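You operate a simulated robot arm through the tools that you are given. There is no shell and no other tool.

The job below is to be done with a simulated two-armed robot. You get a single attempt, and the scene is never put back.

TASK
Carry the steel tray with both arms and set it on the wooden bench top.

Only the result counts: the job must be done as asked and must still hold three seconds after the hand-in. Knocking over, shifting, dropping, spilling or breaking anything else fails it.

THE ROBOT
Two 7-joint arms with two-finger parallel grippers on one trunk, on a base that moves. Base frame: it is fixed to the floor where the robot stands at the start and does not move with it; the origin is under the middle of the robot, x ahead of it, y to its left, z up. Readings come in m, degrees, newtons and seconds.
The left shoulder is at the start at [0.05, 0.168, 1.107], the right one opposite. With the tool pointing down near the work surface each hand reaches from about 0.1 to 0.66 m from the robot's upright axis, wherever it stands, measured 20 degrees to its own side. Places, roughly: steel tray [-1, -3, 0.75]; wooden bench top [-3.8, -1.8, 0.8]. Payload 1.57 kg a hand.
The tool frame of a hand sits at the grasp point between the pads (the TCP): z along the fingers, y along the line on which they close. The tips reach 0.03 m beyond it. The gripper opens to 0.08 m. The fingers are 0.017 m wide and 0.012 m thick; the gripper's body (0.04 by 0.082 m) begins 0.08 m behind the TCP.
Orientation is that of the tool frame in the base frame, as a unit quaternion [w, x, y, z]. With the fingers straight down and closing along the base's y, the tool's x points along the base's -x, its y along +y and its z along -z.

THE INTERFACE
- The arms move only by the tool servo_tool. It takes "left_deltas", "right_deltas" or both (then of equal length, played together; a hand with none holds still); each is text: rows parted by semicolons, each of 7 numbers parted by spaces: the shift along the tool's x, y, z in units of 250 mm (1.0 is 250 mm), then the turn, a rotation vector about the tool's x, y, z in units of 45 degrees (1.0 is 45 degrees), then the closure, from 0 (fully open) to 1 (shut). In form: dx dy dz ax ay az hand; .... A call has 1 to 20 rows; each row is the pose to reach, as a shift and turn from the pose commanded when the call began, along the tool's axes at that moment. A call with a number of a shift or a turn outside -1 to 1 is refused whole. A row lasts 0.2 s, in which the tool goes at most 0.05 m and 8.6 degrees; a call with a longer step from one row to the next is refused whole, and so is a gripper value outside its range. Where a pose cannot be reached the arm comes as near as it can. A force on the tool above 40 N (or 10 N above the force at the start of the call, whichever is more), or a blocked arm, ends the call early, and 0.2 s more pass. The fingers move at their own pace (about 0.045 m/s each) and stop on an object; they squeeze with about 42 N. The grip force told is the motor's: it shows also when the fingers shut on nothing. Time passes only in rows, and 0.2 s behind the last, so rows that repeat a pose let the fingers close. It gives the time, the measured TCP pose, the force on the tool (base axes), the opening and the grip force at its end, in the units of the frame above (readings bear some noise), with the torque about the TCP (base axes, N m) and any sound that the robot's microphone picked up.
- Cameras (640 x 400 px; columns grow to the right, rows downward): "scene" is now at [0.1285, -0.0047, 1.3269]; the picture's right is [-0.05, -1.00, 0.00], its down [-0.49, 0.03, -0.87] and it looks along [0.87, -0.04, -0.49] (base axes); focal length 276 px, centre (320, 200). "left" rides on the left gripper at [0.072, 0.007, -0.122] in its tool frame; the picture's right is [-0.09, 1.00, 0.00], its down [-0.84, -0.08, -0.54] and it looks along [-0.54, -0.05, 0.84] (tool axes); focal length 238 px, centre (320, 200). "right" rides on the right gripper at [0.072, -0.007, -0.122] in its tool frame; the picture's right is [0.09, 1.00, 0.00], its down [-0.84, 0.08, -0.54] and it looks along [-0.54, 0.05, 0.84] (tool axes); focal length 238 px, centre (320, 200). There is no depth. A picture from a camera that has moved, and an enlarged one, comes with that camera's place and axes in the base frame and with its lens.
- capture(camera): a new picture of that camera. The clock stands still meanwhile.
- raise_lower(by): slides the trunk up (or, below 0, down) by that many m; the arms and the scene camera ride with it, the base frame stays. It gives what a move gives, with no picture.
- base_move(legs): drives the robot by 1 to 6 legs, each [ahead, left, turn to the left] in m, m and degrees, along the robot's own axes; the way and the turn of a leg run together, so that a leg with both is an arc; at most 1.5 m and 180 degrees a leg. The arms and the cameras ride along, it lands a little off, and it stops where it bumps. It gives what a move gives.
- head_to(pan, tilt): turns the head with the scene camera to pan (to the left, within 80 degrees either way) and tilt (down, from -29 to 69), counted from straight ahead of the robot. It gives what a move gives.
- zoom(camera, box): a new picture of the part [left, top, right, bottom] of that camera's present view, enlarged. The clock stands still meanwhile.
- job_done(): hands the job in; it is judged then, once.

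Places have to be worked out from the pictures, the camera data and where the tool is seen. Open the grippers and draw the arms clear of the work before you hand the job in, unless the task says otherwise.

The tools are called as name(argument=value, ...) on one line, values as JSON. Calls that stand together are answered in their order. servo_tool: Moves the arms, as the interface text tells. Its arguments: {"type":"object","properties":{"left_deltas":{"type":"string"},"right_deltas":{"type":"string"}},"required":[]} The other tools are called the same way: raise_lower (by) moves the trunk up or down; base_move (legs) drives the base; head_to (pan, tilt) turns the head that bears the scene camera; capture (camera) takes a picture; zoom (camera, box) takes an enlarged picture of a part of a camera's view; job_done () hands the job in.

At the start:

```text
clock: 0.0
left_tool_pos: [0.4952, 0.231, 1.1452]
left_ee_rot: [0.0, 0.0, 1.0, 0.0]
left_force: [-0.3, 0.5, 0.1]
left_torque: [0.02, 0.05, 0.02]
left_finger_gap: 0.08
left_gripper_force: 0.1
right_tool_pos: [0.3835, -0.1448, 1.1331]
right_ee_rot: [0.0, 0.0, 1.0, 0.0]
right_force: [0.9, -0.2, -0.5]
right_torque: [-0.03, 0.02, -0.01]
right_finger_gap: 0.0804
right_gripper_force: 0.1
trunk travel left (down, up): [-0.275, 0.168]
robot x, y, heading: [0.0006, 0.0016, 0.2]
head pan, tilt (commanded): [-2.9, 29.3]
```

scene: 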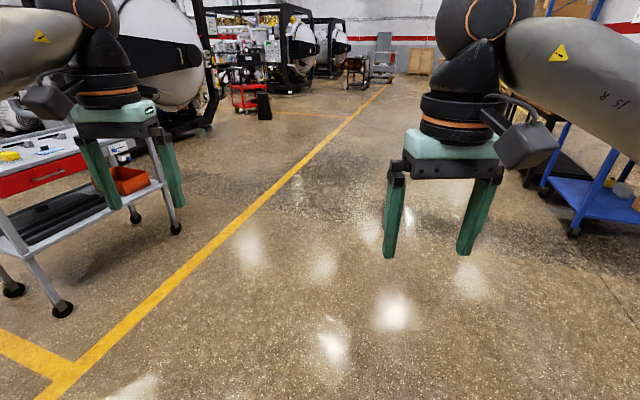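
right: 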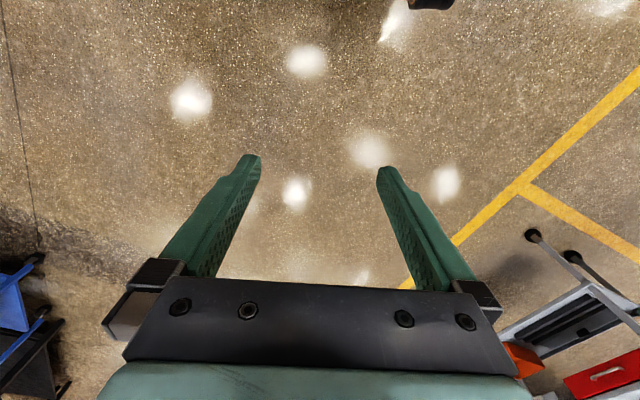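
left: 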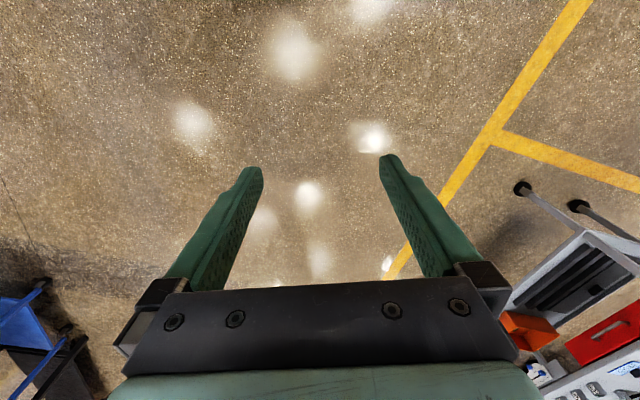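

The pictures show the robot standing between a cart on its left and a blue cart on its right; the tray is behind and to the right. I first turn the head to the right to see that way.

head_to(pan=-80, tilt=20)

capture(camera="scene")

```text
clock: 1.5
left_tool_pos: [0.4959, 0.23, 1.1455]
left_ee_rot: [-0.001, 0.0, 1.0, -0.001]
left_force: [0.4, -0.2, 0.5]
left_torque: [0.03, -0.01, 0.03]
left_finger_gap: 0.08
left_gripper_force: 0.1
right_tool_pos: [0.3845, -0.1463, 1.134]
right_ee_rot: [0.0, 0.0, 1.0, 0.001]
right_force: [-0.2, -0.3, 0.0]
right_torque: [-0.02, 0.03, 0.05]
right_finger_gap: 0.0803
right_gripper_force: 0.0
trunk travel left (down, up): [-0.275, 0.168]
robot x, y, heading: [-0.0019, -0.0006, -0.1]
head pan, tilt (commanded): [-80.0, 20.0]
```

```text
taken
camera scene: at [0.0541, -0.0917, 1.3418], right [-0.98, -0.17, 0.0], down [-0.06, 0.34, -0.94], along [0.16, -0.93, -0.34], focal length 276 px, centre (320, 200)
```

scene: 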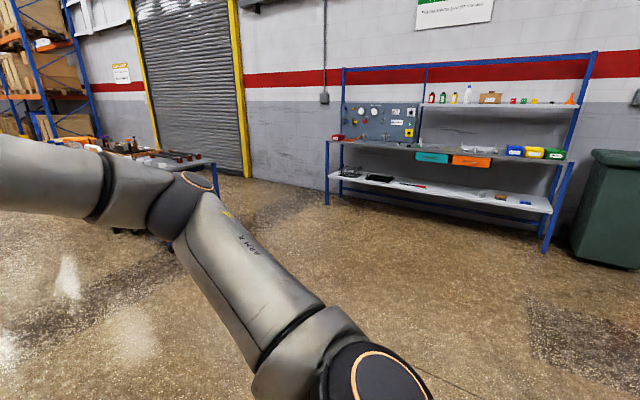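

I see a blue-framed shelf unit where the tray should be; I zoom in on it to find the steel tray.

zoom(camera="scene", box=[320, 80, 600, 255])

```text
2.29 times, centred on (460, 168) of scene
camera zoom: at [0.0541, -0.0917, 1.3418], right [-0.98, -0.17, 0.0], down [-0.06, 0.34, -0.94], along [0.16, -0.93, -0.34], focal length 632 px, centre (0, 274)
```

zoom: 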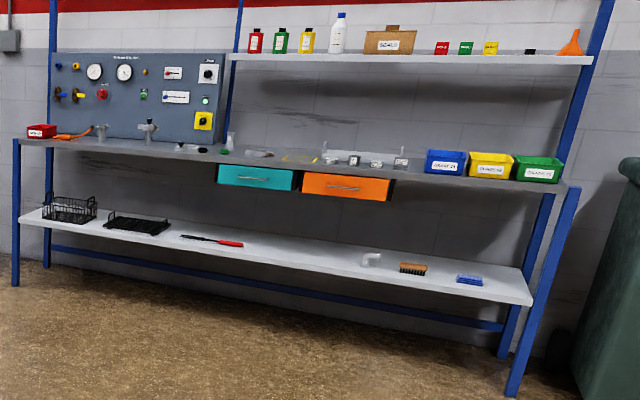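

The shelf unit stands about 3 m away at a bearing of about -108 degrees, with its top around 0.85 m. I turn the robot toward it and drive part of the way, then look again.

base_move(legs=[[0, 0, -108], [1.4, 0, 0]])

head_to(pan=0, tilt=22)

capture(camera="scene")

```text
clock: 13.0
left_tool_pos: [-0.4556, -1.8528, 1.1458]
left_ee_rot: [-0.001, 0.827, 0.563, 0.0]
left_force: [0.6, -0.1, -0.3]
left_torque: [0.0, 0.01, -0.02]
left_finger_gap: 0.08
left_gripper_force: 0.0
right_tool_pos: [-0.7632, -1.6116, 1.1334]
right_ee_rot: [0.0, 0.827, 0.562, 0.0]
right_force: [1.0, -0.3, 0.3]
right_torque: [0.02, -0.01, -0.02]
right_finger_gap: 0.0801
right_gripper_force: 0.1
trunk travel left (down, up): [-0.275, 0.168]
robot x, y, heading: [-0.4868, -1.3057, -111.5]
head pan, tilt (commanded): [-80.0, 20.0]
```

```text
clock: 14.6
left_tool_pos: [-0.4537, -1.8534, 1.1461]
left_ee_rot: [0.0, 0.827, 0.563, 0.0]
left_force: [-0.4, 0.2, 0.4]
left_torque: [0.01, -0.05, 0.03]
left_finger_gap: 0.0801
left_gripper_force: 0.1
right_tool_pos: [-0.764, -1.6122, 1.1342]
right_ee_rot: [0.0, 0.827, 0.562, 0.0]
right_force: [-0.5, -0.3, 0.0]
right_torque: [-0.01, 0.0, 0.0]
right_finger_gap: 0.08
right_gripper_force: 0.1
trunk travel left (down, up): [-0.275, 0.168]
robot x, y, heading: [-0.4868, -1.3077, -111.9]
head pan, tilt (commanded): [0.0, 22.0]
```

```text
taken
camera scene: at [-0.5378, -1.4313, 1.3386], right [-0.93, 0.37, 0.0], down [0.14, 0.35, -0.93], along [-0.34, -0.86, -0.37], focal length 276 px, centre (320, 200)
```

scene: 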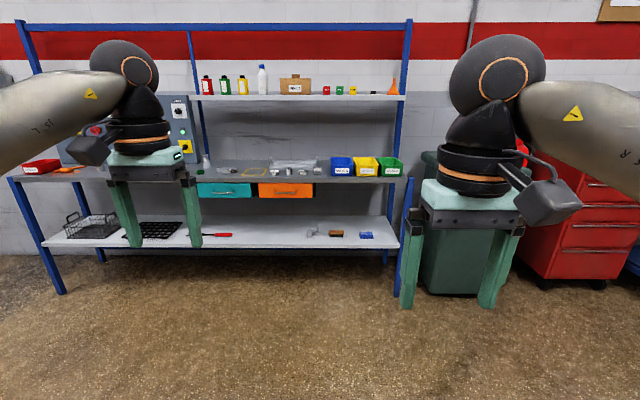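

zoom(camera="scene", box=[180, 130, 420, 280])

zoom(camera="scene", box=[240, 140, 350, 210])

```text
2.67 times, centred on (300, 205) of scene
camera zoom: at [-0.5378, -1.4313, 1.3386], right [-0.93, 0.37, 0.0], down [0.14, 0.35, -0.93], along [-0.34, -0.86, -0.37], focal length 737 px, centre (373, 187)
```

zoom: 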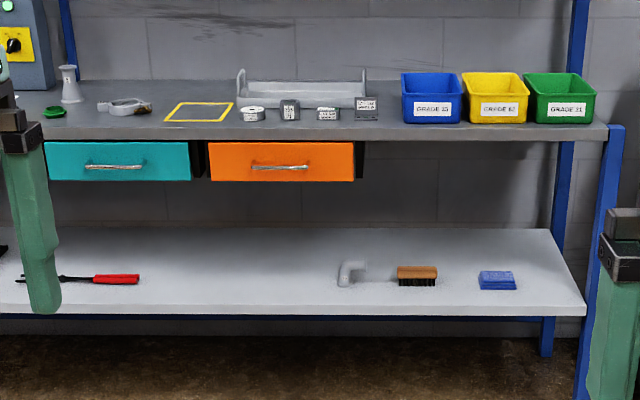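

```text
5.71 times, centred on (295, 175) of scene
camera zoom: at [-0.5378, -1.4313, 1.3386], right [-0.93, 0.37, 0.0], down [0.14, 0.35, -0.93], along [-0.34, -0.86, -0.37], focal length 1580 px, centre (463, 343)
```

zoom: 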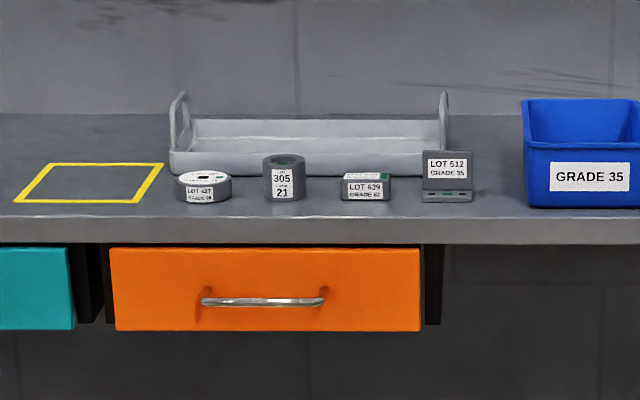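

The steel tray, with an upright loop handle at each end, stands at the back of the shelf bench behind a row of small lot-marked items. Before approaching I look to the right toward the wooden bench at about [-3.8, -1.8].

head_to(pan=-60, tilt=18)

capture(camera="scene")

```text
clock: 15.9
left_tool_pos: [-0.4544, -1.8533, 1.1455]
left_ee_rot: [0.0, 0.827, 0.562, 0.0]
left_force: [0.6, 0.6, -1.0]
left_torque: [-0.04, -0.02, 0.03]
left_finger_gap: 0.0802
left_gripper_force: 0.1
right_tool_pos: [-0.763, -1.6109, 1.1336]
right_ee_rot: [0.0, 0.827, 0.562, 0.0]
right_force: [0.5, -0.5, -0.4]
right_torque: [0.0, 0.02, 0.03]
right_finger_gap: 0.0801
right_gripper_force: 0.0
trunk travel left (down, up): [-0.275, 0.168]
robot x, y, heading: [-0.4905, -1.303, -111.6]
head pan, tilt (commanded): [-60.0, 18.0]
```

```text
taken
camera scene: at [-0.596, -1.3587, 1.3451], right [-0.15, 0.99, 0.0], down [0.31, 0.05, -0.95], along [-0.94, -0.14, -0.31], focal length 276 px, centre (320, 200)
```

scene: 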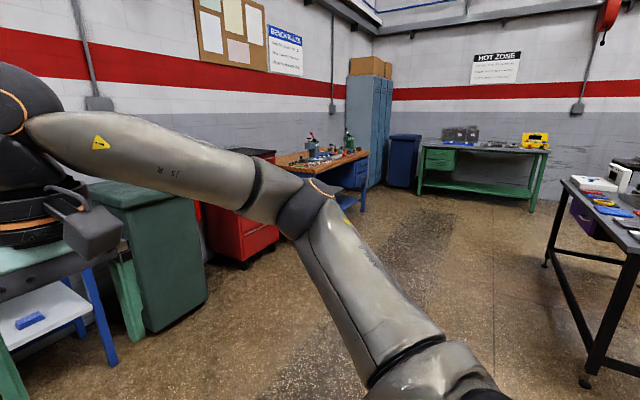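

zoom(camera="scene", box=[240, 110, 400, 210])

```text
4.00 times, centred on (320, 160) of scene
camera zoom: at [-0.596, -1.3587, 1.3451], right [-0.15, 0.99, 0.0], down [0.31, 0.05, -0.95], along [-0.94, -0.14, -0.31], focal length 1106 px, centre (320, 360)
```

zoom: 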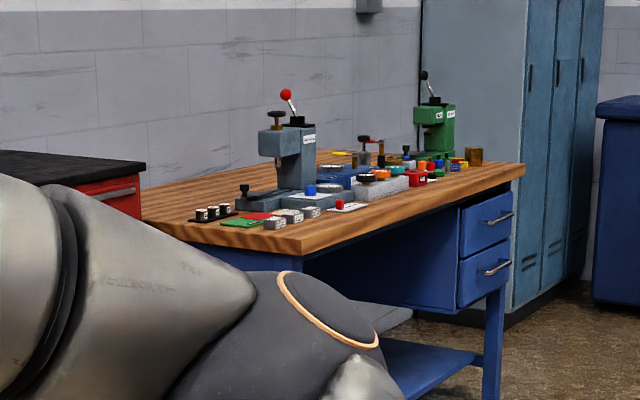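

The wooden bench is crowded with fixtures, so I will have to find free space on it later. From two views I judge the tray to be at about [-1.05, -3.18], on a top at z 0.845, with an upper shelf at z 1.29 whose front edge is about f = 3.38. I move closer to the tray, keeping the hands short of the shelf.

base_move(legs=[[0, 0.157, 0.8], [0.95, 0, 0]])

head_to(pan=0, tilt=28)

capture(camera="scene")

capture(camera="left")

capture(camera="right")

```text
clock: 22.6
left_tool_pos: [-0.6801, -2.8235, 1.1473]
left_ee_rot: [0.0, 0.831, 0.556, 0.0]
left_force: [0.3, 0.5, -0.6]
left_torque: [-0.01, 0.0, -0.03]
left_finger_gap: 0.0798
left_gripper_force: 0.0
right_tool_pos: [-0.9833, -2.577, 1.1338]
right_ee_rot: [0.0, 0.831, 0.556, -0.001]
right_force: [0.7, 0.1, -0.6]
right_torque: [0.0, 0.03, 0.01]
right_finger_gap: 0.0799
right_gripper_force: 0.0
trunk travel left (down, up): [-0.275, 0.168]
robot x, y, heading: [-0.7021, -2.2785, -112.3]
head pan, tilt (commanded): [-60.0, 18.0]
```

```text
clock: 23.9
left_tool_pos: [-0.6812, -2.8229, 1.1459]
left_ee_rot: [0.001, 0.831, 0.556, 0.0]
left_force: [0.0, -0.3, -0.9]
left_torque: [0.01, -0.04, 0.01]
left_finger_gap: 0.0801
left_gripper_force: 0.1
right_tool_pos: [-0.9848, -2.5766, 1.1337]
right_ee_rot: [0.0, 0.832, 0.555, 0.0]
right_force: [0.7, -0.8, -0.1]
right_torque: [-0.04, 0.0, -0.01]
right_finger_gap: 0.0801
right_gripper_force: 0.0
trunk travel left (down, up): [-0.275, 0.168]
robot x, y, heading: [-0.7044, -2.2759, -113.0]
head pan, tilt (commanded): [0.0, 28.0]
```

```text
taken
camera scene: at [-0.7558, -2.3986, 1.329], right [-0.92, 0.38, 0.0], down [0.18, 0.43, -0.88], along [-0.34, -0.82, -0.47], focal length 276 px, centre (320, 200)
```

scene: 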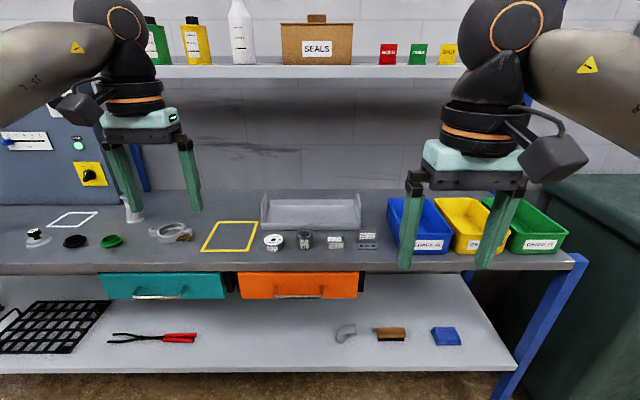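

```text
taken
camera left: at [-0.6464, -2.7592, 1.2691], right [0.89, -0.46, 0.0], down [-0.39, -0.74, 0.54], along [-0.25, -0.48, -0.84], focal length 238 px, centre (320, 200)
```

left: 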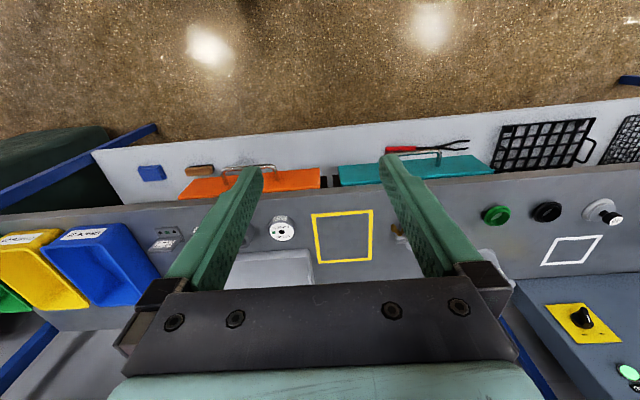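

```text
taken
camera right: at [-0.9629, -2.5078, 1.256], right [0.96, -0.3, 0.0], down [-0.25, -0.8, 0.54], along [-0.16, -0.52, -0.84], focal length 238 px, centre (320, 200)
```

right: 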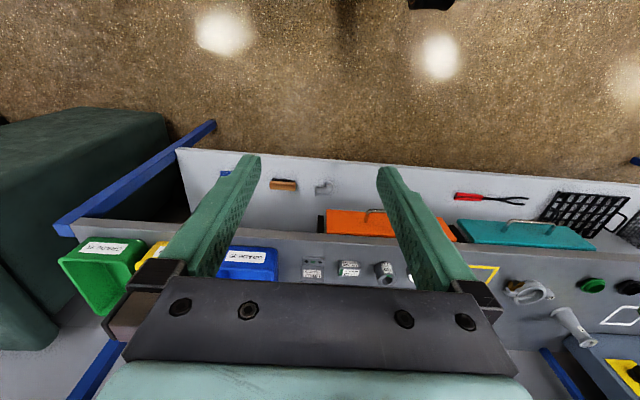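

The robot now stands about 0.7 m from the bench's front edge with the tray nearly straight ahead. I zoom in on the tray to measure the handles and the items near it.

zoom(camera="scene", box=[230, 170, 390, 270])

zoom(camera="scene", box=[120, 40, 520, 290])

```text
4.00 times, centred on (310, 220) of scene
camera zoom: at [-0.7558, -2.3986, 1.329], right [-0.92, 0.38, 0.0], down [0.18, 0.43, -0.88], along [-0.34, -0.82, -0.47], focal length 1106 px, centre (360, 120)
```

zoom: 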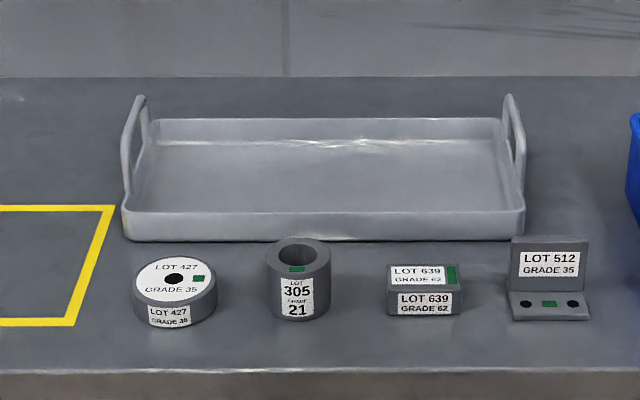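

```text
1.60 times, centred on (320, 165) of scene
camera zoom: at [-0.7558, -2.3986, 1.329], right [-0.92, 0.38, 0.0], down [0.18, 0.43, -0.88], along [-0.34, -0.82, -0.47], focal length 442 px, centre (320, 256)
```

zoom: 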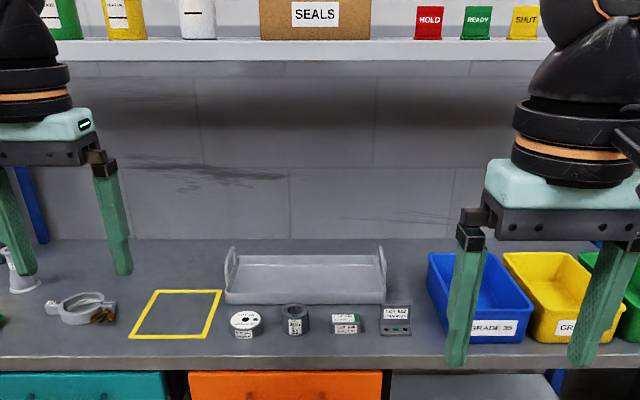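

The tray is empty, about 0.30 m wide and 0.15 m deep, with handle bars running front-to-back at z of about 0.92, roughly 0.90 m ahead of the robot axis and 0.026 m to its left. I drive closer by a further 0.26 m and centre on it; the hands stay above everything and short of the upper shelf.

base_move(legs=[[0.26, 0.026, 0]])

head_to(pan=0, tilt=38)

capture(camera="scene")

capture(camera="left")

capture(camera="right")

```text
clock: 25.8
left_tool_pos: [-0.7569, -3.0775, 1.1443]
left_ee_rot: [0.0, 0.831, 0.556, 0.001]
left_force: [0.0, -1.5, 0.8]
left_torque: [0.02, 0.01, -0.01]
left_finger_gap: 0.0801
left_gripper_force: 0.1
right_tool_pos: [-1.0609, -2.8326, 1.1331]
right_ee_rot: [0.001, 0.831, 0.557, 0.0]
right_force: [0.3, -0.3, -0.4]
right_torque: [0.0, 0.0, 0.02]
right_finger_gap: 0.0799
right_gripper_force: 0.0
trunk travel left (down, up): [-0.275, 0.168]
robot x, y, heading: [-0.776, -2.5331, -112.4]
head pan, tilt (commanded): [0.0, 28.0]
```

```text
clock: 26.5
left_tool_pos: [-0.7567, -3.0782, 1.1453]
left_ee_rot: [0.0, 0.831, 0.556, 0.0]
left_force: [0.4, 0.0, -0.6]
left_torque: [-0.01, -0.01, 0.01]
left_finger_gap: 0.0801
left_gripper_force: 0.1
right_tool_pos: [-1.0612, -2.8307, 1.1332]
right_ee_rot: [-0.001, 0.831, 0.557, 0.0]
right_force: [0.5, -0.5, 0.2]
right_torque: [0.04, -0.02, 0.0]
right_finger_gap: 0.0799
right_gripper_force: 0.0
trunk travel left (down, up): [-0.275, 0.168]
robot x, y, heading: [-0.7805, -2.5287, -112.4]
head pan, tilt (commanded): [0.0, 38.0]
```

```text
taken
camera scene: at [-0.8306, -2.6486, 1.3135], right [-0.92, 0.38, 0.0], down [0.23, 0.57, -0.79], along [-0.3, -0.73, -0.62], focal length 276 px, centre (320, 200)
```

scene: 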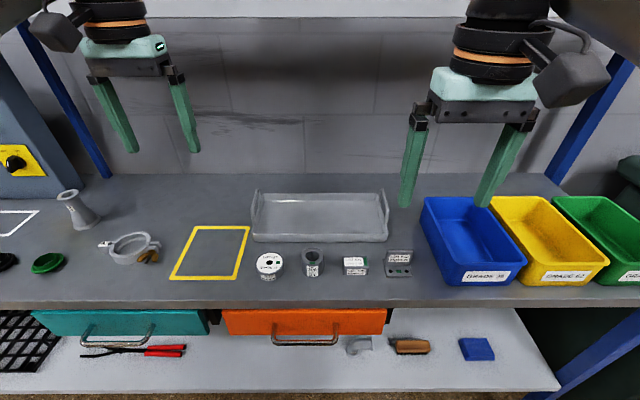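

```text
taken
camera left: at [-0.7229, -3.0137, 1.2692], right [0.89, -0.46, 0.0], down [-0.39, -0.74, 0.54], along [-0.25, -0.48, -0.84], focal length 238 px, centre (320, 200)
```

left: 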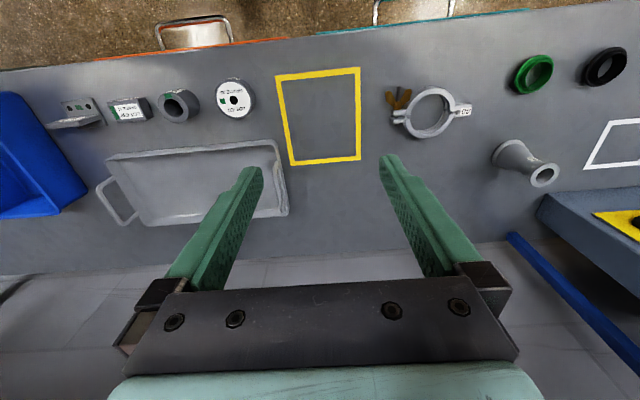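

```text
taken
camera right: at [-1.0396, -2.7625, 1.2561], right [0.96, -0.29, 0.0], down [-0.25, -0.8, 0.54], along [-0.16, -0.52, -0.84], focal length 238 px, centre (320, 200)
```

right: 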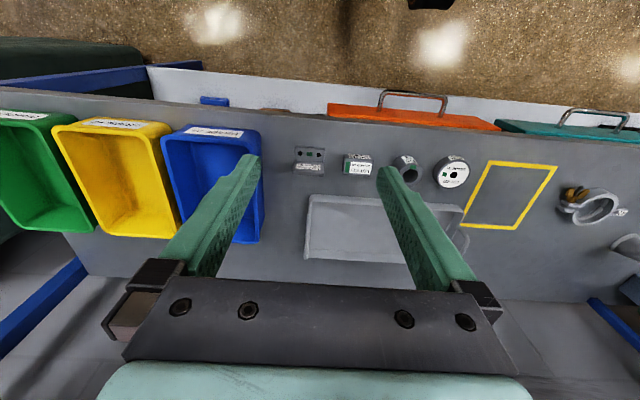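

Now only a few decimetres separate the hands from the tray. I zoom in with all three cameras to triangulate the handle bars.

zoom(camera="scene", box=[240, 175, 400, 275])

zoom(camera="left", box=[60, 100, 320, 262])

zoom(camera="right", box=[270, 150, 510, 300])

```text
4.00 times, centred on (320, 225) of scene
camera zoom: at [-0.8306, -2.6486, 1.3135], right [-0.92, 0.38, 0.0], down [0.23, 0.57, -0.79], along [-0.3, -0.73, -0.62], focal length 1106 px, centre (320, 100)
```

zoom: 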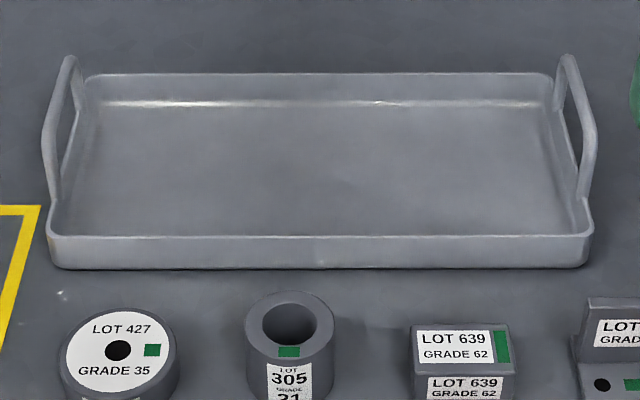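

```text
2.46 times, centred on (190, 181) of left
camera zoom: at [-0.7229, -3.0137, 1.2692], right [0.89, -0.46, 0.0], down [-0.39, -0.74, 0.54], along [-0.25, -0.48, -0.84], focal length 587 px, centre (640, 247)
```

zoom: 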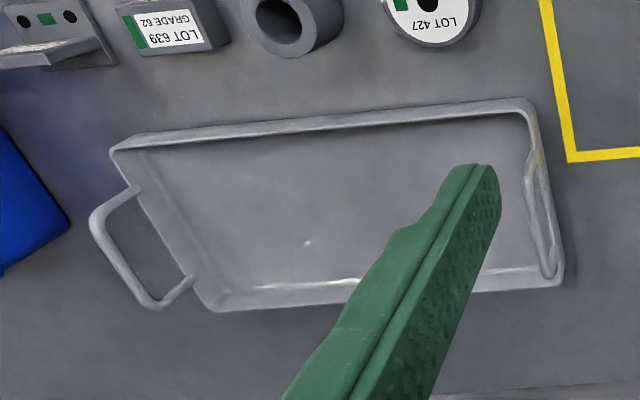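

```text
2.67 times, centred on (390, 225) of right
camera zoom: at [-1.0396, -2.7625, 1.2561], right [0.96, -0.29, 0.0], down [-0.25, -0.8, 0.54], along [-0.16, -0.52, -0.84], focal length 636 px, centre (133, 133)
```

zoom: 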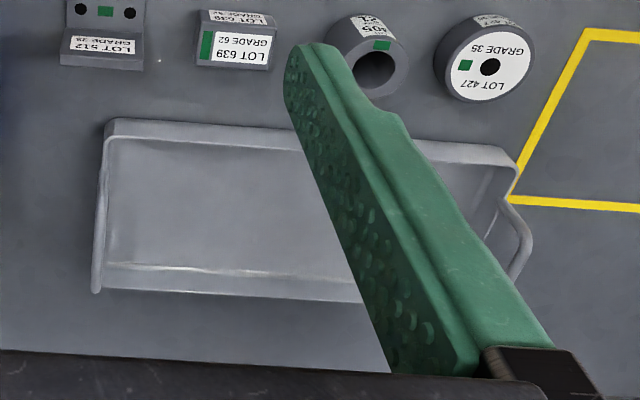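

The scene picture gives the bars about 0.303 m apart, bar centres near [-0.882, -3.176] (left) and [-1.163, -3.060] (right), at z 0.92. I check the left handle with a tighter zoom of the wrist cameras.

zoom(camera="left", box=[240, 130, 320, 230])

zoom(camera="right", box=[290, 180, 350, 270])

```text
4.00 times, centred on (280, 180) of left
camera zoom: at [-0.7229, -3.0137, 1.2692], right [0.89, -0.46, 0.0], down [-0.39, -0.74, 0.54], along [-0.25, -0.48, -0.84], focal length 953 px, centre (480, 280)
```

zoom: 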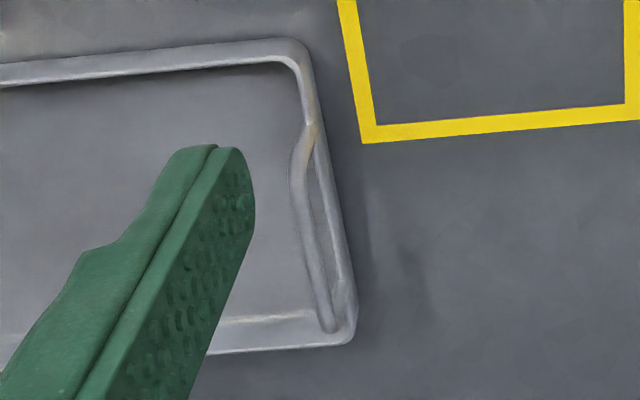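

```text
4.44 times, centred on (320, 225) of right
camera zoom: at [-1.0396, -2.7625, 1.2561], right [0.96, -0.29, 0.0], down [-0.25, -0.8, 0.54], along [-0.16, -0.52, -0.84], focal length 1059 px, centre (320, 89)
```

zoom: 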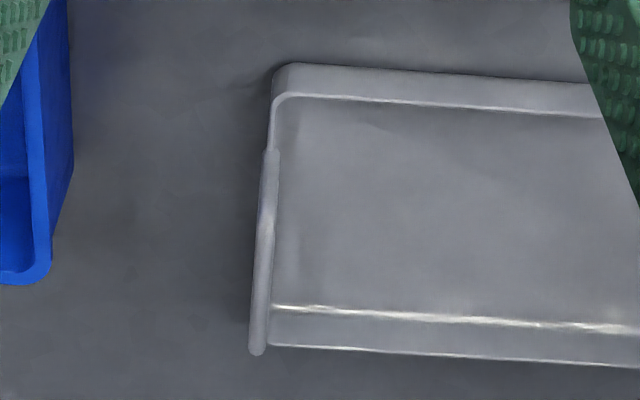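

With bar height z=0.93 all three cameras agree: bar centres at about [-0.881, -3.164] (left) and [-1.155, -3.051] (right), the blue bin being about 0.07 m outside the right bar. I bring both hands above the handles (z 1.02), tilted 25 degrees so the wrists stay clear of the upper shelf, fingers partly closed to clear the bin.

servo_tool(left_deltas="-0.0505 -0.033 0.0501 0 -0.0556 0 0.3; -0.101 -0.066 0.1002 0 -0.1111 0 0.3; -0.1516 -0.099 0.1504 0 -0.1667 0 0.3; -0.2021 -0.132 0.2005 0 -0.2222 0 0.3; -0.2526 -0.165 0.2506 0 -0.2778 0 0.3; -0.3031 -0.198 0.3007 0 -0.3334 0 0.3; -0.3536 -0.231 0.3508 0 -0.3889 0 0.3; -0.4042 -0.264 0.401 0 -0.4445 0 0.3; -0.4547 -0.297 0.4511 0 -0.5 0 0.3; -0.5052 -0.33 0.5012 0 -0.5556 0 0.3; -0.5052 -0.33 0.5012 0 -0.5556 0 0.3", right_deltas="-0.0956 -0.0013 0.0453 0 -0.0556 0 0.3; -0.1913 -0.0026 0.0906 0 -0.1111 0 0.3; -0.2869 -0.0038 0.1358 0 -0.1667 0 0.3; -0.3826 -0.0051 0.1811 0 -0.2222 0 0.3; -0.4782 -0.0064 0.2264 0 -0.2778 0 0.3; -0.5738 -0.0077 0.2717 0 -0.3334 0 0.3; -0.6695 -0.009 0.317 0 -0.3889 0 0.3; -0.7651 -0.0102 0.3622 0 -0.4445 0 0.3; -0.8608 -0.0115 0.4075 0 -0.5 0 0.3; -0.9564 -0.0128 0.4528 0 -0.5556 0 0.3; -0.9564 -0.0128 0.4528 0 -0.5556 0 0.3")

capture(camera="scene")

capture(camera="left")

capture(camera="right")

```text
clock: 28.9
left_tool_pos: [-0.8814, -3.161, 1.0179]
left_ee_rot: [0.121, 0.811, 0.543, -0.18]
left_force: [0.5, 0.1, 0.1]
left_torque: [-0.01, -0.01, 0.01]
left_finger_gap: 0.0563
left_gripper_force: 0.2
right_tool_pos: [-1.1568, -3.0487, 1.0191]
right_ee_rot: [0.121, 0.811, 0.542, -0.181]
right_force: [0.4, 0.6, -1.4]
right_torque: [0.0, -0.02, -0.01]
right_finger_gap: 0.056
right_gripper_force: 0.0
trunk travel left (down, up): [-0.275, 0.168]
robot x, y, heading: [-0.7815, -2.5327, -112.2]
head pan, tilt (commanded): [0.0, 38.0]
```

```text
taken
camera scene: at [-0.8306, -2.6485, 1.3134], right [-0.92, 0.38, 0.0], down [0.23, 0.57, -0.79], along [-0.3, -0.73, -0.62], focal length 276 px, centre (320, 200)
```

scene: 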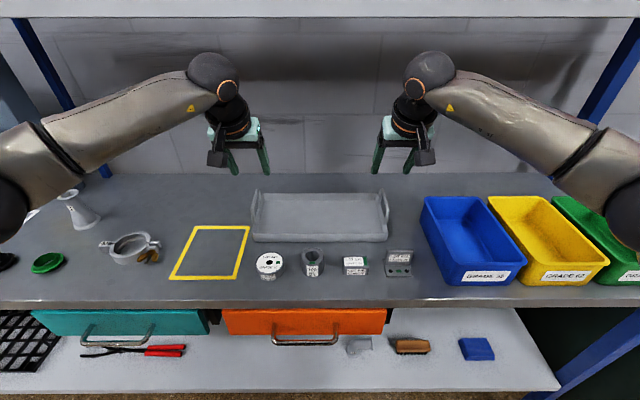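

```text
taken
camera left: at [-0.8305, -3.0557, 1.0996], right [0.89, -0.46, 0.04], down [-0.27, -0.46, 0.85], along [-0.37, -0.76, -0.53], focal length 238 px, centre (320, 200)
```

left: 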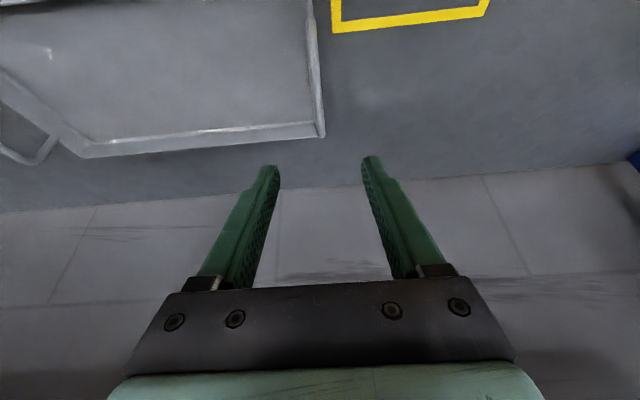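

```text
taken
camera right: at [-1.1171, -2.9383, 1.1003], right [0.95, -0.3, -0.04], down [-0.13, -0.52, 0.85], along [-0.28, -0.8, -0.53], focal length 238 px, centre (320, 200)
```

right: 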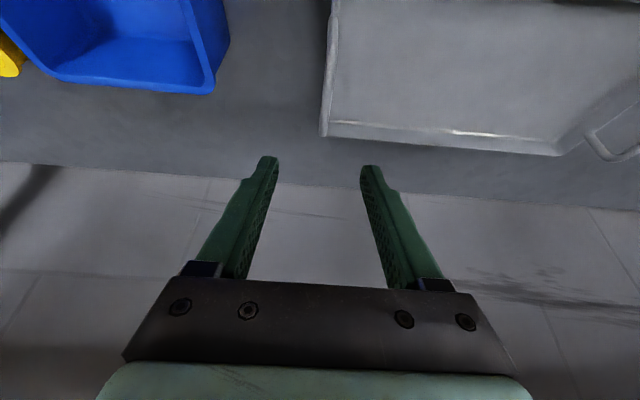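

The hands are at the planned pre-grasp pose (TCPs at z about 1.018 over the bars). I zoom in with the wrist cameras to check alignment with the bars before going down.

zoom(camera="left", box=[240, 0, 400, 190])

zoom(camera="right", box=[240, 0, 400, 190])

zoom(camera="scene", box=[200, 110, 440, 260])

```text
2.11 times, centred on (320, 95) of left
camera zoom: at [-0.8305, -3.0557, 1.0996], right [0.89, -0.46, 0.04], down [-0.27, -0.46, 0.85], along [-0.37, -0.76, -0.53], focal length 502 px, centre (320, 421)
```

zoom: 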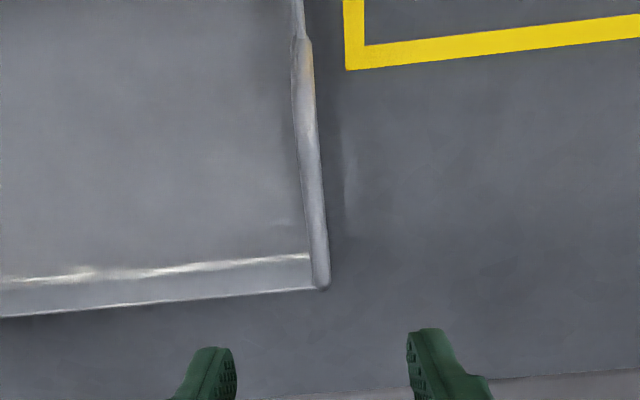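

```text
2.11 times, centred on (320, 95) of right
camera zoom: at [-1.1171, -2.9383, 1.1003], right [0.95, -0.3, -0.04], down [-0.13, -0.52, 0.85], along [-0.28, -0.8, -0.53], focal length 502 px, centre (320, 421)
```

zoom: 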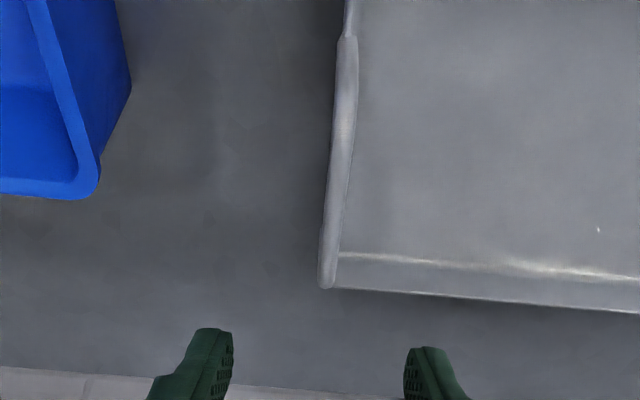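

```text
2.67 times, centred on (320, 185) of scene
camera zoom: at [-0.8306, -2.6485, 1.3134], right [-0.92, 0.38, 0.0], down [0.23, 0.57, -0.79], along [-0.3, -0.73, -0.62], focal length 737 px, centre (320, 240)
```

zoom: 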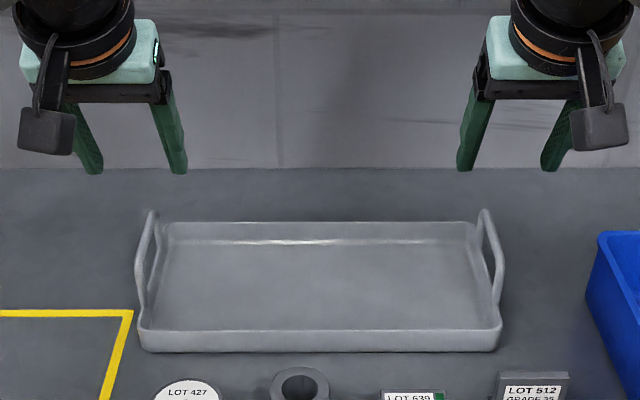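

The bars line up within about 2 mm with the finger gaps in both wrist views, and the bin is well clear. I lower both hands straight down so the TCPs sit at the bar height, z of about 0.928.

servo_tool(left_deltas="0.0241 0.0007 0.0549 0 0 0 0.3; 0.0483 0.0013 0.1099 0 0 0 0.3; 0.0724 0.002 0.1648 0 0 0 0.3; 0.0965 0.0027 0.2197 0 0 0 0.3; 0.1207 0.0033 0.2747 0 0 0 0.3; 0.1448 0.004 0.3296 0 0 0 0.3; 0.1448 0.004 0.3296 0 0 0 0.3", right_deltas="0.0251 0.0013 0.0553 0 0 0 0.3; 0.0501 0.0027 0.1107 0 0 0 0.3; 0.0752 0.004 0.166 0 0 0 0.3; 0.1003 0.0053 0.2213 0 0 0 0.3; 0.1253 0.0067 0.2767 0 0 0 0.3; 0.1504 0.008 0.332 0 0 0 0.3; 0.1504 0.008 0.332 0 0 0 0.3")

capture(camera="scene")

capture(camera="left")

capture(camera="right")

```text
clock: 30.5
left_tool_pos: [-0.8803, -3.1662, 0.9302]
left_ee_rot: [0.121, 0.811, 0.543, -0.18]
left_force: [0.3, -1.2, -0.7]
left_torque: [-0.02, 0.01, 0.01]
left_finger_gap: 0.056
left_gripper_force: 0.1
right_tool_pos: [-1.1539, -3.0535, 0.9292]
right_ee_rot: [0.12, 0.811, 0.543, -0.18]
right_force: [-0.2, -0.2, 0.8]
right_torque: [-0.01, 0.02, 0.03]
right_finger_gap: 0.0562
right_gripper_force: 0.0
trunk travel left (down, up): [-0.275, 0.168]
robot x, y, heading: [-0.7821, -2.5287, -112.4]
head pan, tilt (commanded): [0.0, 38.0]
```

```text
taken
camera scene: at [-0.8306, -2.6486, 1.3134], right [-0.92, 0.38, 0.0], down [0.23, 0.57, -0.79], along [-0.3, -0.73, -0.62], focal length 276 px, centre (320, 200)
```

scene: 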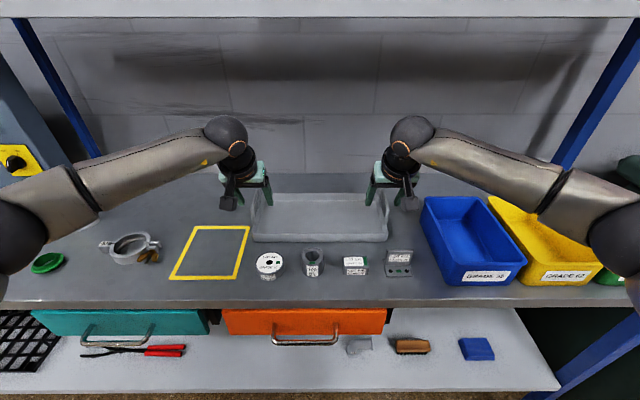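

```text
taken
camera left: at [-0.8299, -3.0609, 1.0116], right [0.89, -0.46, 0.04], down [-0.27, -0.46, 0.85], along [-0.37, -0.76, -0.53], focal length 238 px, centre (320, 200)
```

left: 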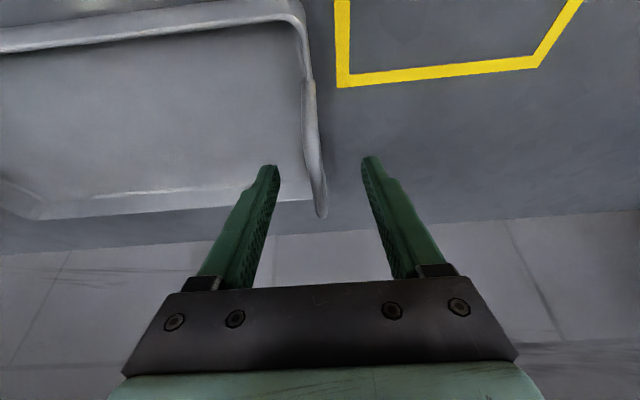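

```text
taken
camera right: at [-1.1157, -2.943, 1.0095], right [0.95, -0.3, -0.04], down [-0.13, -0.52, 0.84], along [-0.28, -0.8, -0.53], focal length 238 px, centre (320, 200)
```

right: 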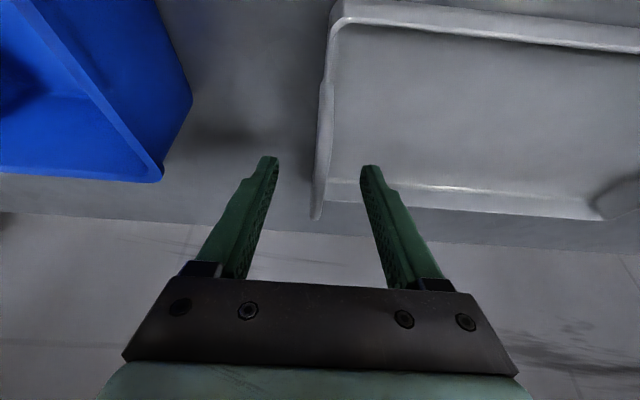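

Fingers straddle both bars and the forces are nil. I zoom once more to check lateral centring before closing.

zoom(camera="left", box=[250, 130, 390, 230])

zoom(camera="right", box=[250, 130, 390, 230])

zoom(camera="scene", box=[210, 140, 430, 260])

```text
4.00 times, centred on (320, 180) of left
camera zoom: at [-0.8299, -3.0609, 1.0116], right [0.89, -0.46, 0.04], down [-0.27, -0.46, 0.85], along [-0.37, -0.76, -0.53], focal length 953 px, centre (320, 280)
```

zoom: 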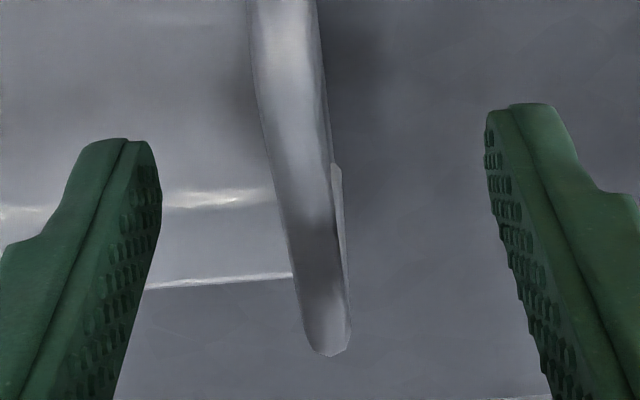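

```text
4.00 times, centred on (320, 180) of right
camera zoom: at [-1.1157, -2.943, 1.0095], right [0.95, -0.3, -0.04], down [-0.13, -0.52, 0.84], along [-0.28, -0.8, -0.53], focal length 953 px, centre (320, 280)
```

zoom: 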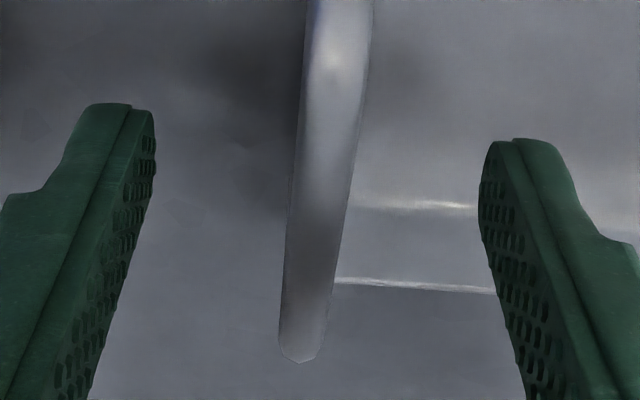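

```text
2.91 times, centred on (320, 200) of scene
camera zoom: at [-0.8306, -2.6486, 1.3134], right [-0.92, 0.38, 0.0], down [0.23, 0.57, -0.79], along [-0.3, -0.73, -0.62], focal length 804 px, centre (320, 200)
```

zoom: 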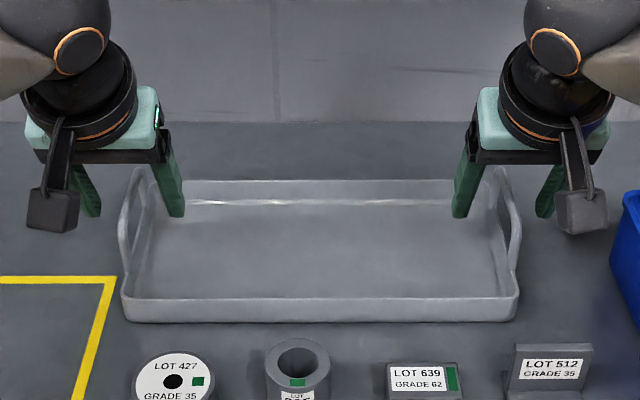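

Both bars (about 7 mm thick) are centred between the pads within 1 mm. I close both grippers and let them settle.

servo_tool(left_deltas="0 0 0 0 0 0 1; 0 0 0 0 0 0 1; 0 0 0 0 0 0 1; 0 0 0 0 0 0 1; 0 0 0 0 0 0 1; 0 0 0 0 0 0 1; 0 0 0 0 0 0 1", right_deltas="0 0 0 0 0 0 1; 0 0 0 0 0 0 1; 0 0 0 0 0 0 1; 0 0 0 0 0 0 1; 0 0 0 0 0 0 1; 0 0 0 0 0 0 1; 0 0 0 0 0 0 1")

zoom(camera="scene", box=[210, 140, 430, 260])

zoom(camera="left", box=[250, 130, 390, 230])

zoom(camera="right", box=[250, 130, 390, 230])

```text
clock: 32.1
left_tool_pos: [-0.8805, -3.1656, 0.9299]
left_ee_rot: [0.12, 0.811, 0.543, -0.179]
left_force: [-0.6, -0.1, -0.9]
left_torque: [0.04, -0.02, 0.05]
left_finger_gap: 0.0073
left_gripper_force: 26.5
right_tool_pos: [-1.1549, -3.0526, 0.9281]
right_ee_rot: [0.12, 0.811, 0.543, -0.18]
right_force: [-0.2, 0.6, 0.1]
right_torque: [0.0, 0.01, 0.13]
right_finger_gap: 0.0077
right_gripper_force: 26.7
trunk travel left (down, up): [-0.275, 0.168]
robot x, y, heading: [-0.7834, -2.5315, -112.6]
head pan, tilt (commanded): [0.0, 38.0]
```

```text
2.91 times, centred on (320, 200) of scene
camera zoom: at [-0.8307, -2.6486, 1.3134], right [-0.92, 0.38, 0.0], down [0.23, 0.57, -0.79], along [-0.3, -0.73, -0.62], focal length 804 px, centre (320, 200)
```

zoom: 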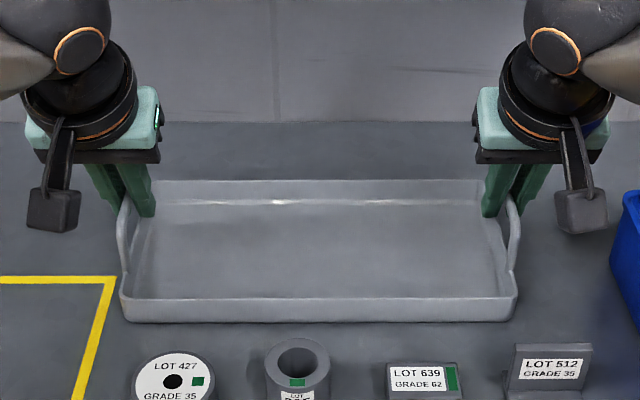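

```text
4.00 times, centred on (320, 180) of left
camera zoom: at [-0.8301, -3.0608, 1.0117], right [0.89, -0.46, 0.04], down [-0.27, -0.46, 0.85], along [-0.37, -0.76, -0.53], focal length 953 px, centre (320, 280)
```

zoom: 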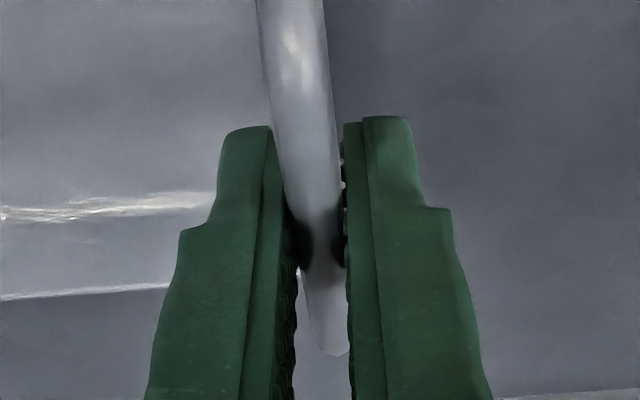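

```text
4.00 times, centred on (320, 180) of right
camera zoom: at [-1.1157, -2.943, 1.0098], right [0.95, -0.3, -0.04], down [-0.13, -0.52, 0.85], along [-0.28, -0.8, -0.53], focal length 953 px, centre (320, 280)
```

zoom: 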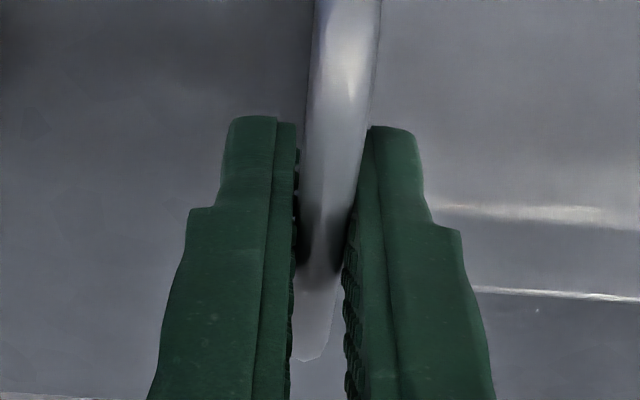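

Both grippers hold the bars (gaps 7.3 and 7.7 mm). I lift slowly by 0.12 m, keeping both hands in step.

servo_tool(left_deltas="-0.0101 0 -0.0218 0 0 0 1; -0.0203 0 -0.0435 0 0 0 1; -0.0406 0 -0.087 0 0 0 1; -0.0608 0 -0.1305 0 0 0 1; -0.0811 0 -0.174 0 0 0 1; -0.1014 0 -0.2175 0 0 0 1; -0.1217 0 -0.261 0 0 0 1; -0.142 0 -0.3045 0 0 0 1; -0.1622 0 -0.348 0 0 0 1; -0.1825 0 -0.3915 0 0 0 1; -0.2028 0 -0.435 0 0 0 1; -0.2028 0 -0.435 0 0 0 1", right_deltas="-0.0101 0 -0.0218 0 0 0 1; -0.0203 0 -0.0435 0 0 0 1; -0.0406 0 -0.087 0 0 0 1; -0.0608 0 -0.1305 0 0 0 1; -0.0811 0 -0.174 0 0 0 1; -0.1014 0 -0.2175 0 0 0 1; -0.1217 0 -0.261 0 0 0 1; -0.142 0 -0.3045 0 0 0 1; -0.1622 0 -0.348 0 0 0 1; -0.1825 0 -0.3915 0 0 0 1; -0.2028 0 -0.435 0 0 0 1; -0.2028 0 -0.435 0 0 0 1")

capture(camera="scene")

```text
clock: 34.7
left_tool_pos: [-0.88, -3.1659, 1.0493]
left_ee_rot: [0.121, 0.811, 0.544, -0.179]
left_force: [3.8, -2.2, -1.5]
left_torque: [-0.12, 0.06, 0.06]
left_finger_gap: 0.0078
left_gripper_force: 26.8
right_tool_pos: [-1.1538, -3.0524, 1.0475]
right_ee_rot: [0.121, 0.812, 0.542, -0.18]
right_force: [-3.7, 2.6, -2.7]
right_torque: [0.11, -0.05, 0.16]
right_finger_gap: 0.0073
right_gripper_force: 27.2
trunk travel left (down, up): [-0.275, 0.168]
robot x, y, heading: [-0.7807, -2.5306, -112.4]
head pan, tilt (commanded): [0.0, 38.0]
```

```text
taken
camera scene: at [-0.8308, -2.6491, 1.3133], right [-0.92, 0.38, 0.0], down [0.23, 0.57, -0.79], along [-0.3, -0.73, -0.62], focal length 276 px, centre (320, 200)
```

scene: 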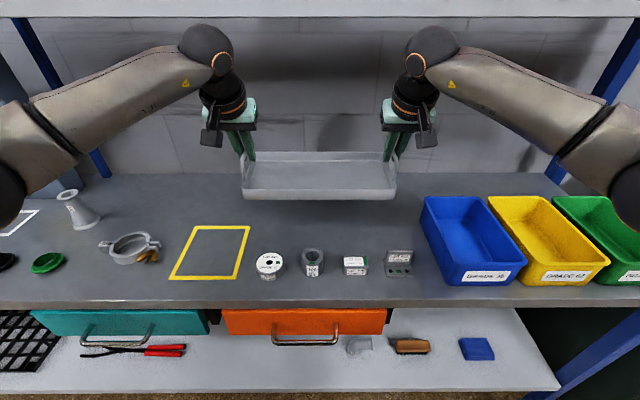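

The tray is up and level, bottom at about z 0.98, above all items in front of it. I back straight away from the shelf bench by 0.85 m.

base_move(legs=[[-0.85, 0, 0]])

head_to(pan=-65, tilt=20)

capture(camera="scene")

```text
clock: 39.2
left_tool_pos: [-0.5626, -2.3916, 1.0496]
left_ee_rot: [0.119, 0.813, 0.54, -0.18]
left_force: [14.5, -6.9, -2.5]
left_torque: [-0.05, -0.02, 0.06]
left_finger_gap: 0.0074
left_gripper_force: 26.9
right_tool_pos: [-0.8359, -2.2773, 1.048]
right_ee_rot: [0.119, 0.814, 0.54, -0.18]
right_force: [-13.7, 6.5, -3.1]
right_torque: [-0.01, 0.04, 0.15]
right_finger_gap: 0.0076
right_gripper_force: 26.8
trunk travel left (down, up): [-0.275, 0.168]
robot x, y, heading: [-0.4574, -1.7564, -112.7]
head pan, tilt (commanded): [0.0, 38.0]
```

```text
clock: 40.5
left_tool_pos: [-0.5623, -2.3916, 1.0494]
left_ee_rot: [0.12, 0.813, 0.54, -0.181]
left_force: [0.7, -1.0, -2.0]
left_torque: [0.01, 0.01, 0.03]
left_finger_gap: 0.0074
left_gripper_force: 26.9
right_tool_pos: [-0.8358, -2.2761, 1.0473]
right_ee_rot: [0.119, 0.814, 0.539, -0.18]
right_force: [-0.8, 0.9, -2.2]
right_torque: [-0.01, -0.03, 0.14]
right_finger_gap: 0.0077
right_gripper_force: 27.1
trunk travel left (down, up): [-0.275, 0.168]
robot x, y, heading: [-0.4599, -1.7569, -112.8]
head pan, tilt (commanded): [-65.0, 20.0]
```

```text
taken
camera scene: at [-0.5685, -1.7994, 1.3418], right [-0.04, 1.0, 0.0], down [0.34, 0.01, -0.94], along [-0.94, -0.04, -0.34], focal length 276 px, centre (320, 200)
```

scene: 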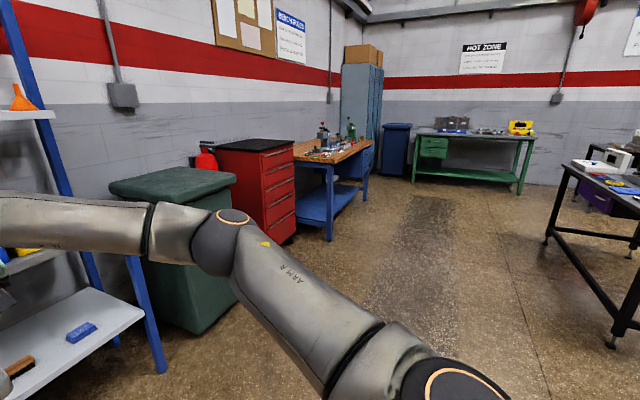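

The aisle is clear: the black table's edge lies at about 1 m behind my lane and the bench fronts about 0.3 m ahead of the tray. I strafe right along the aisle 1.4 m, correcting the heading slightly, then look again.

base_move(legs=[[0, -1.4, 0.7]])

head_to(pan=-50, tilt=20)

capture(camera="scene")

```text
clock: 53.3
left_tool_pos: [-1.8696, -1.8649, 1.0488]
left_ee_rot: [0.124, 0.801, 0.558, -0.178]
left_force: [1.2, -0.4, -2.4]
left_torque: [0.03, 0.01, 0.07]
left_finger_gap: 0.0074
left_gripper_force: 27.2
right_tool_pos: [-2.147, -1.7638, 1.0476]
right_ee_rot: [0.123, 0.802, 0.557, -0.178]
right_force: [-1.3, 0.6, -2.1]
right_torque: [0.02, 0.0, 0.14]
right_finger_gap: 0.0076
right_gripper_force: 26.8
trunk travel left (down, up): [-0.275, 0.168]
robot x, y, heading: [-1.7905, -1.2298, -110.6]
head pan, tilt (commanded): [-65.0, 20.0]
```

```text
clock: 54.1
left_tool_pos: [-1.87, -1.8657, 1.0483]
left_ee_rot: [0.123, 0.801, 0.558, -0.178]
left_force: [0.7, -0.9, -2.1]
left_torque: [-0.03, 0.01, 0.03]
left_finger_gap: 0.0075
left_gripper_force: 26.4
right_tool_pos: [-2.1474, -1.7615, 1.0469]
right_ee_rot: [0.123, 0.802, 0.557, -0.178]
right_force: [0.2, 0.2, -3.3]
right_torque: [0.04, 0.0, 0.14]
right_finger_gap: 0.0076
right_gripper_force: 26.4
trunk travel left (down, up): [-0.275, 0.168]
robot x, y, heading: [-1.7912, -1.2307, -110.5]
head pan, tilt (commanded): [-50.0, 20.0]
```

```text
taken
camera scene: at [-1.8963, -1.2981, 1.3418], right [-0.33, 0.94, 0.0], down [0.32, 0.12, -0.94], along [-0.89, -0.31, -0.34], focal length 276 px, centre (320, 200)
```

scene: 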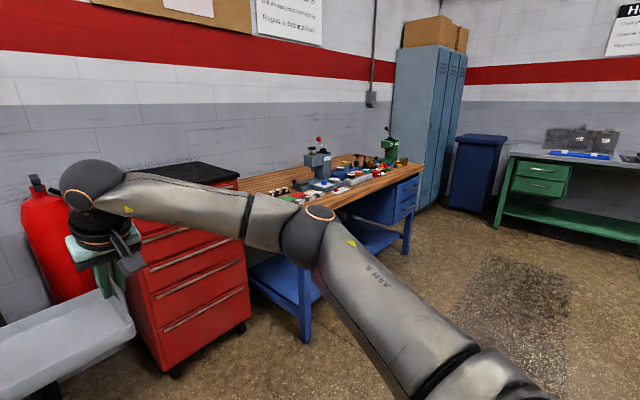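

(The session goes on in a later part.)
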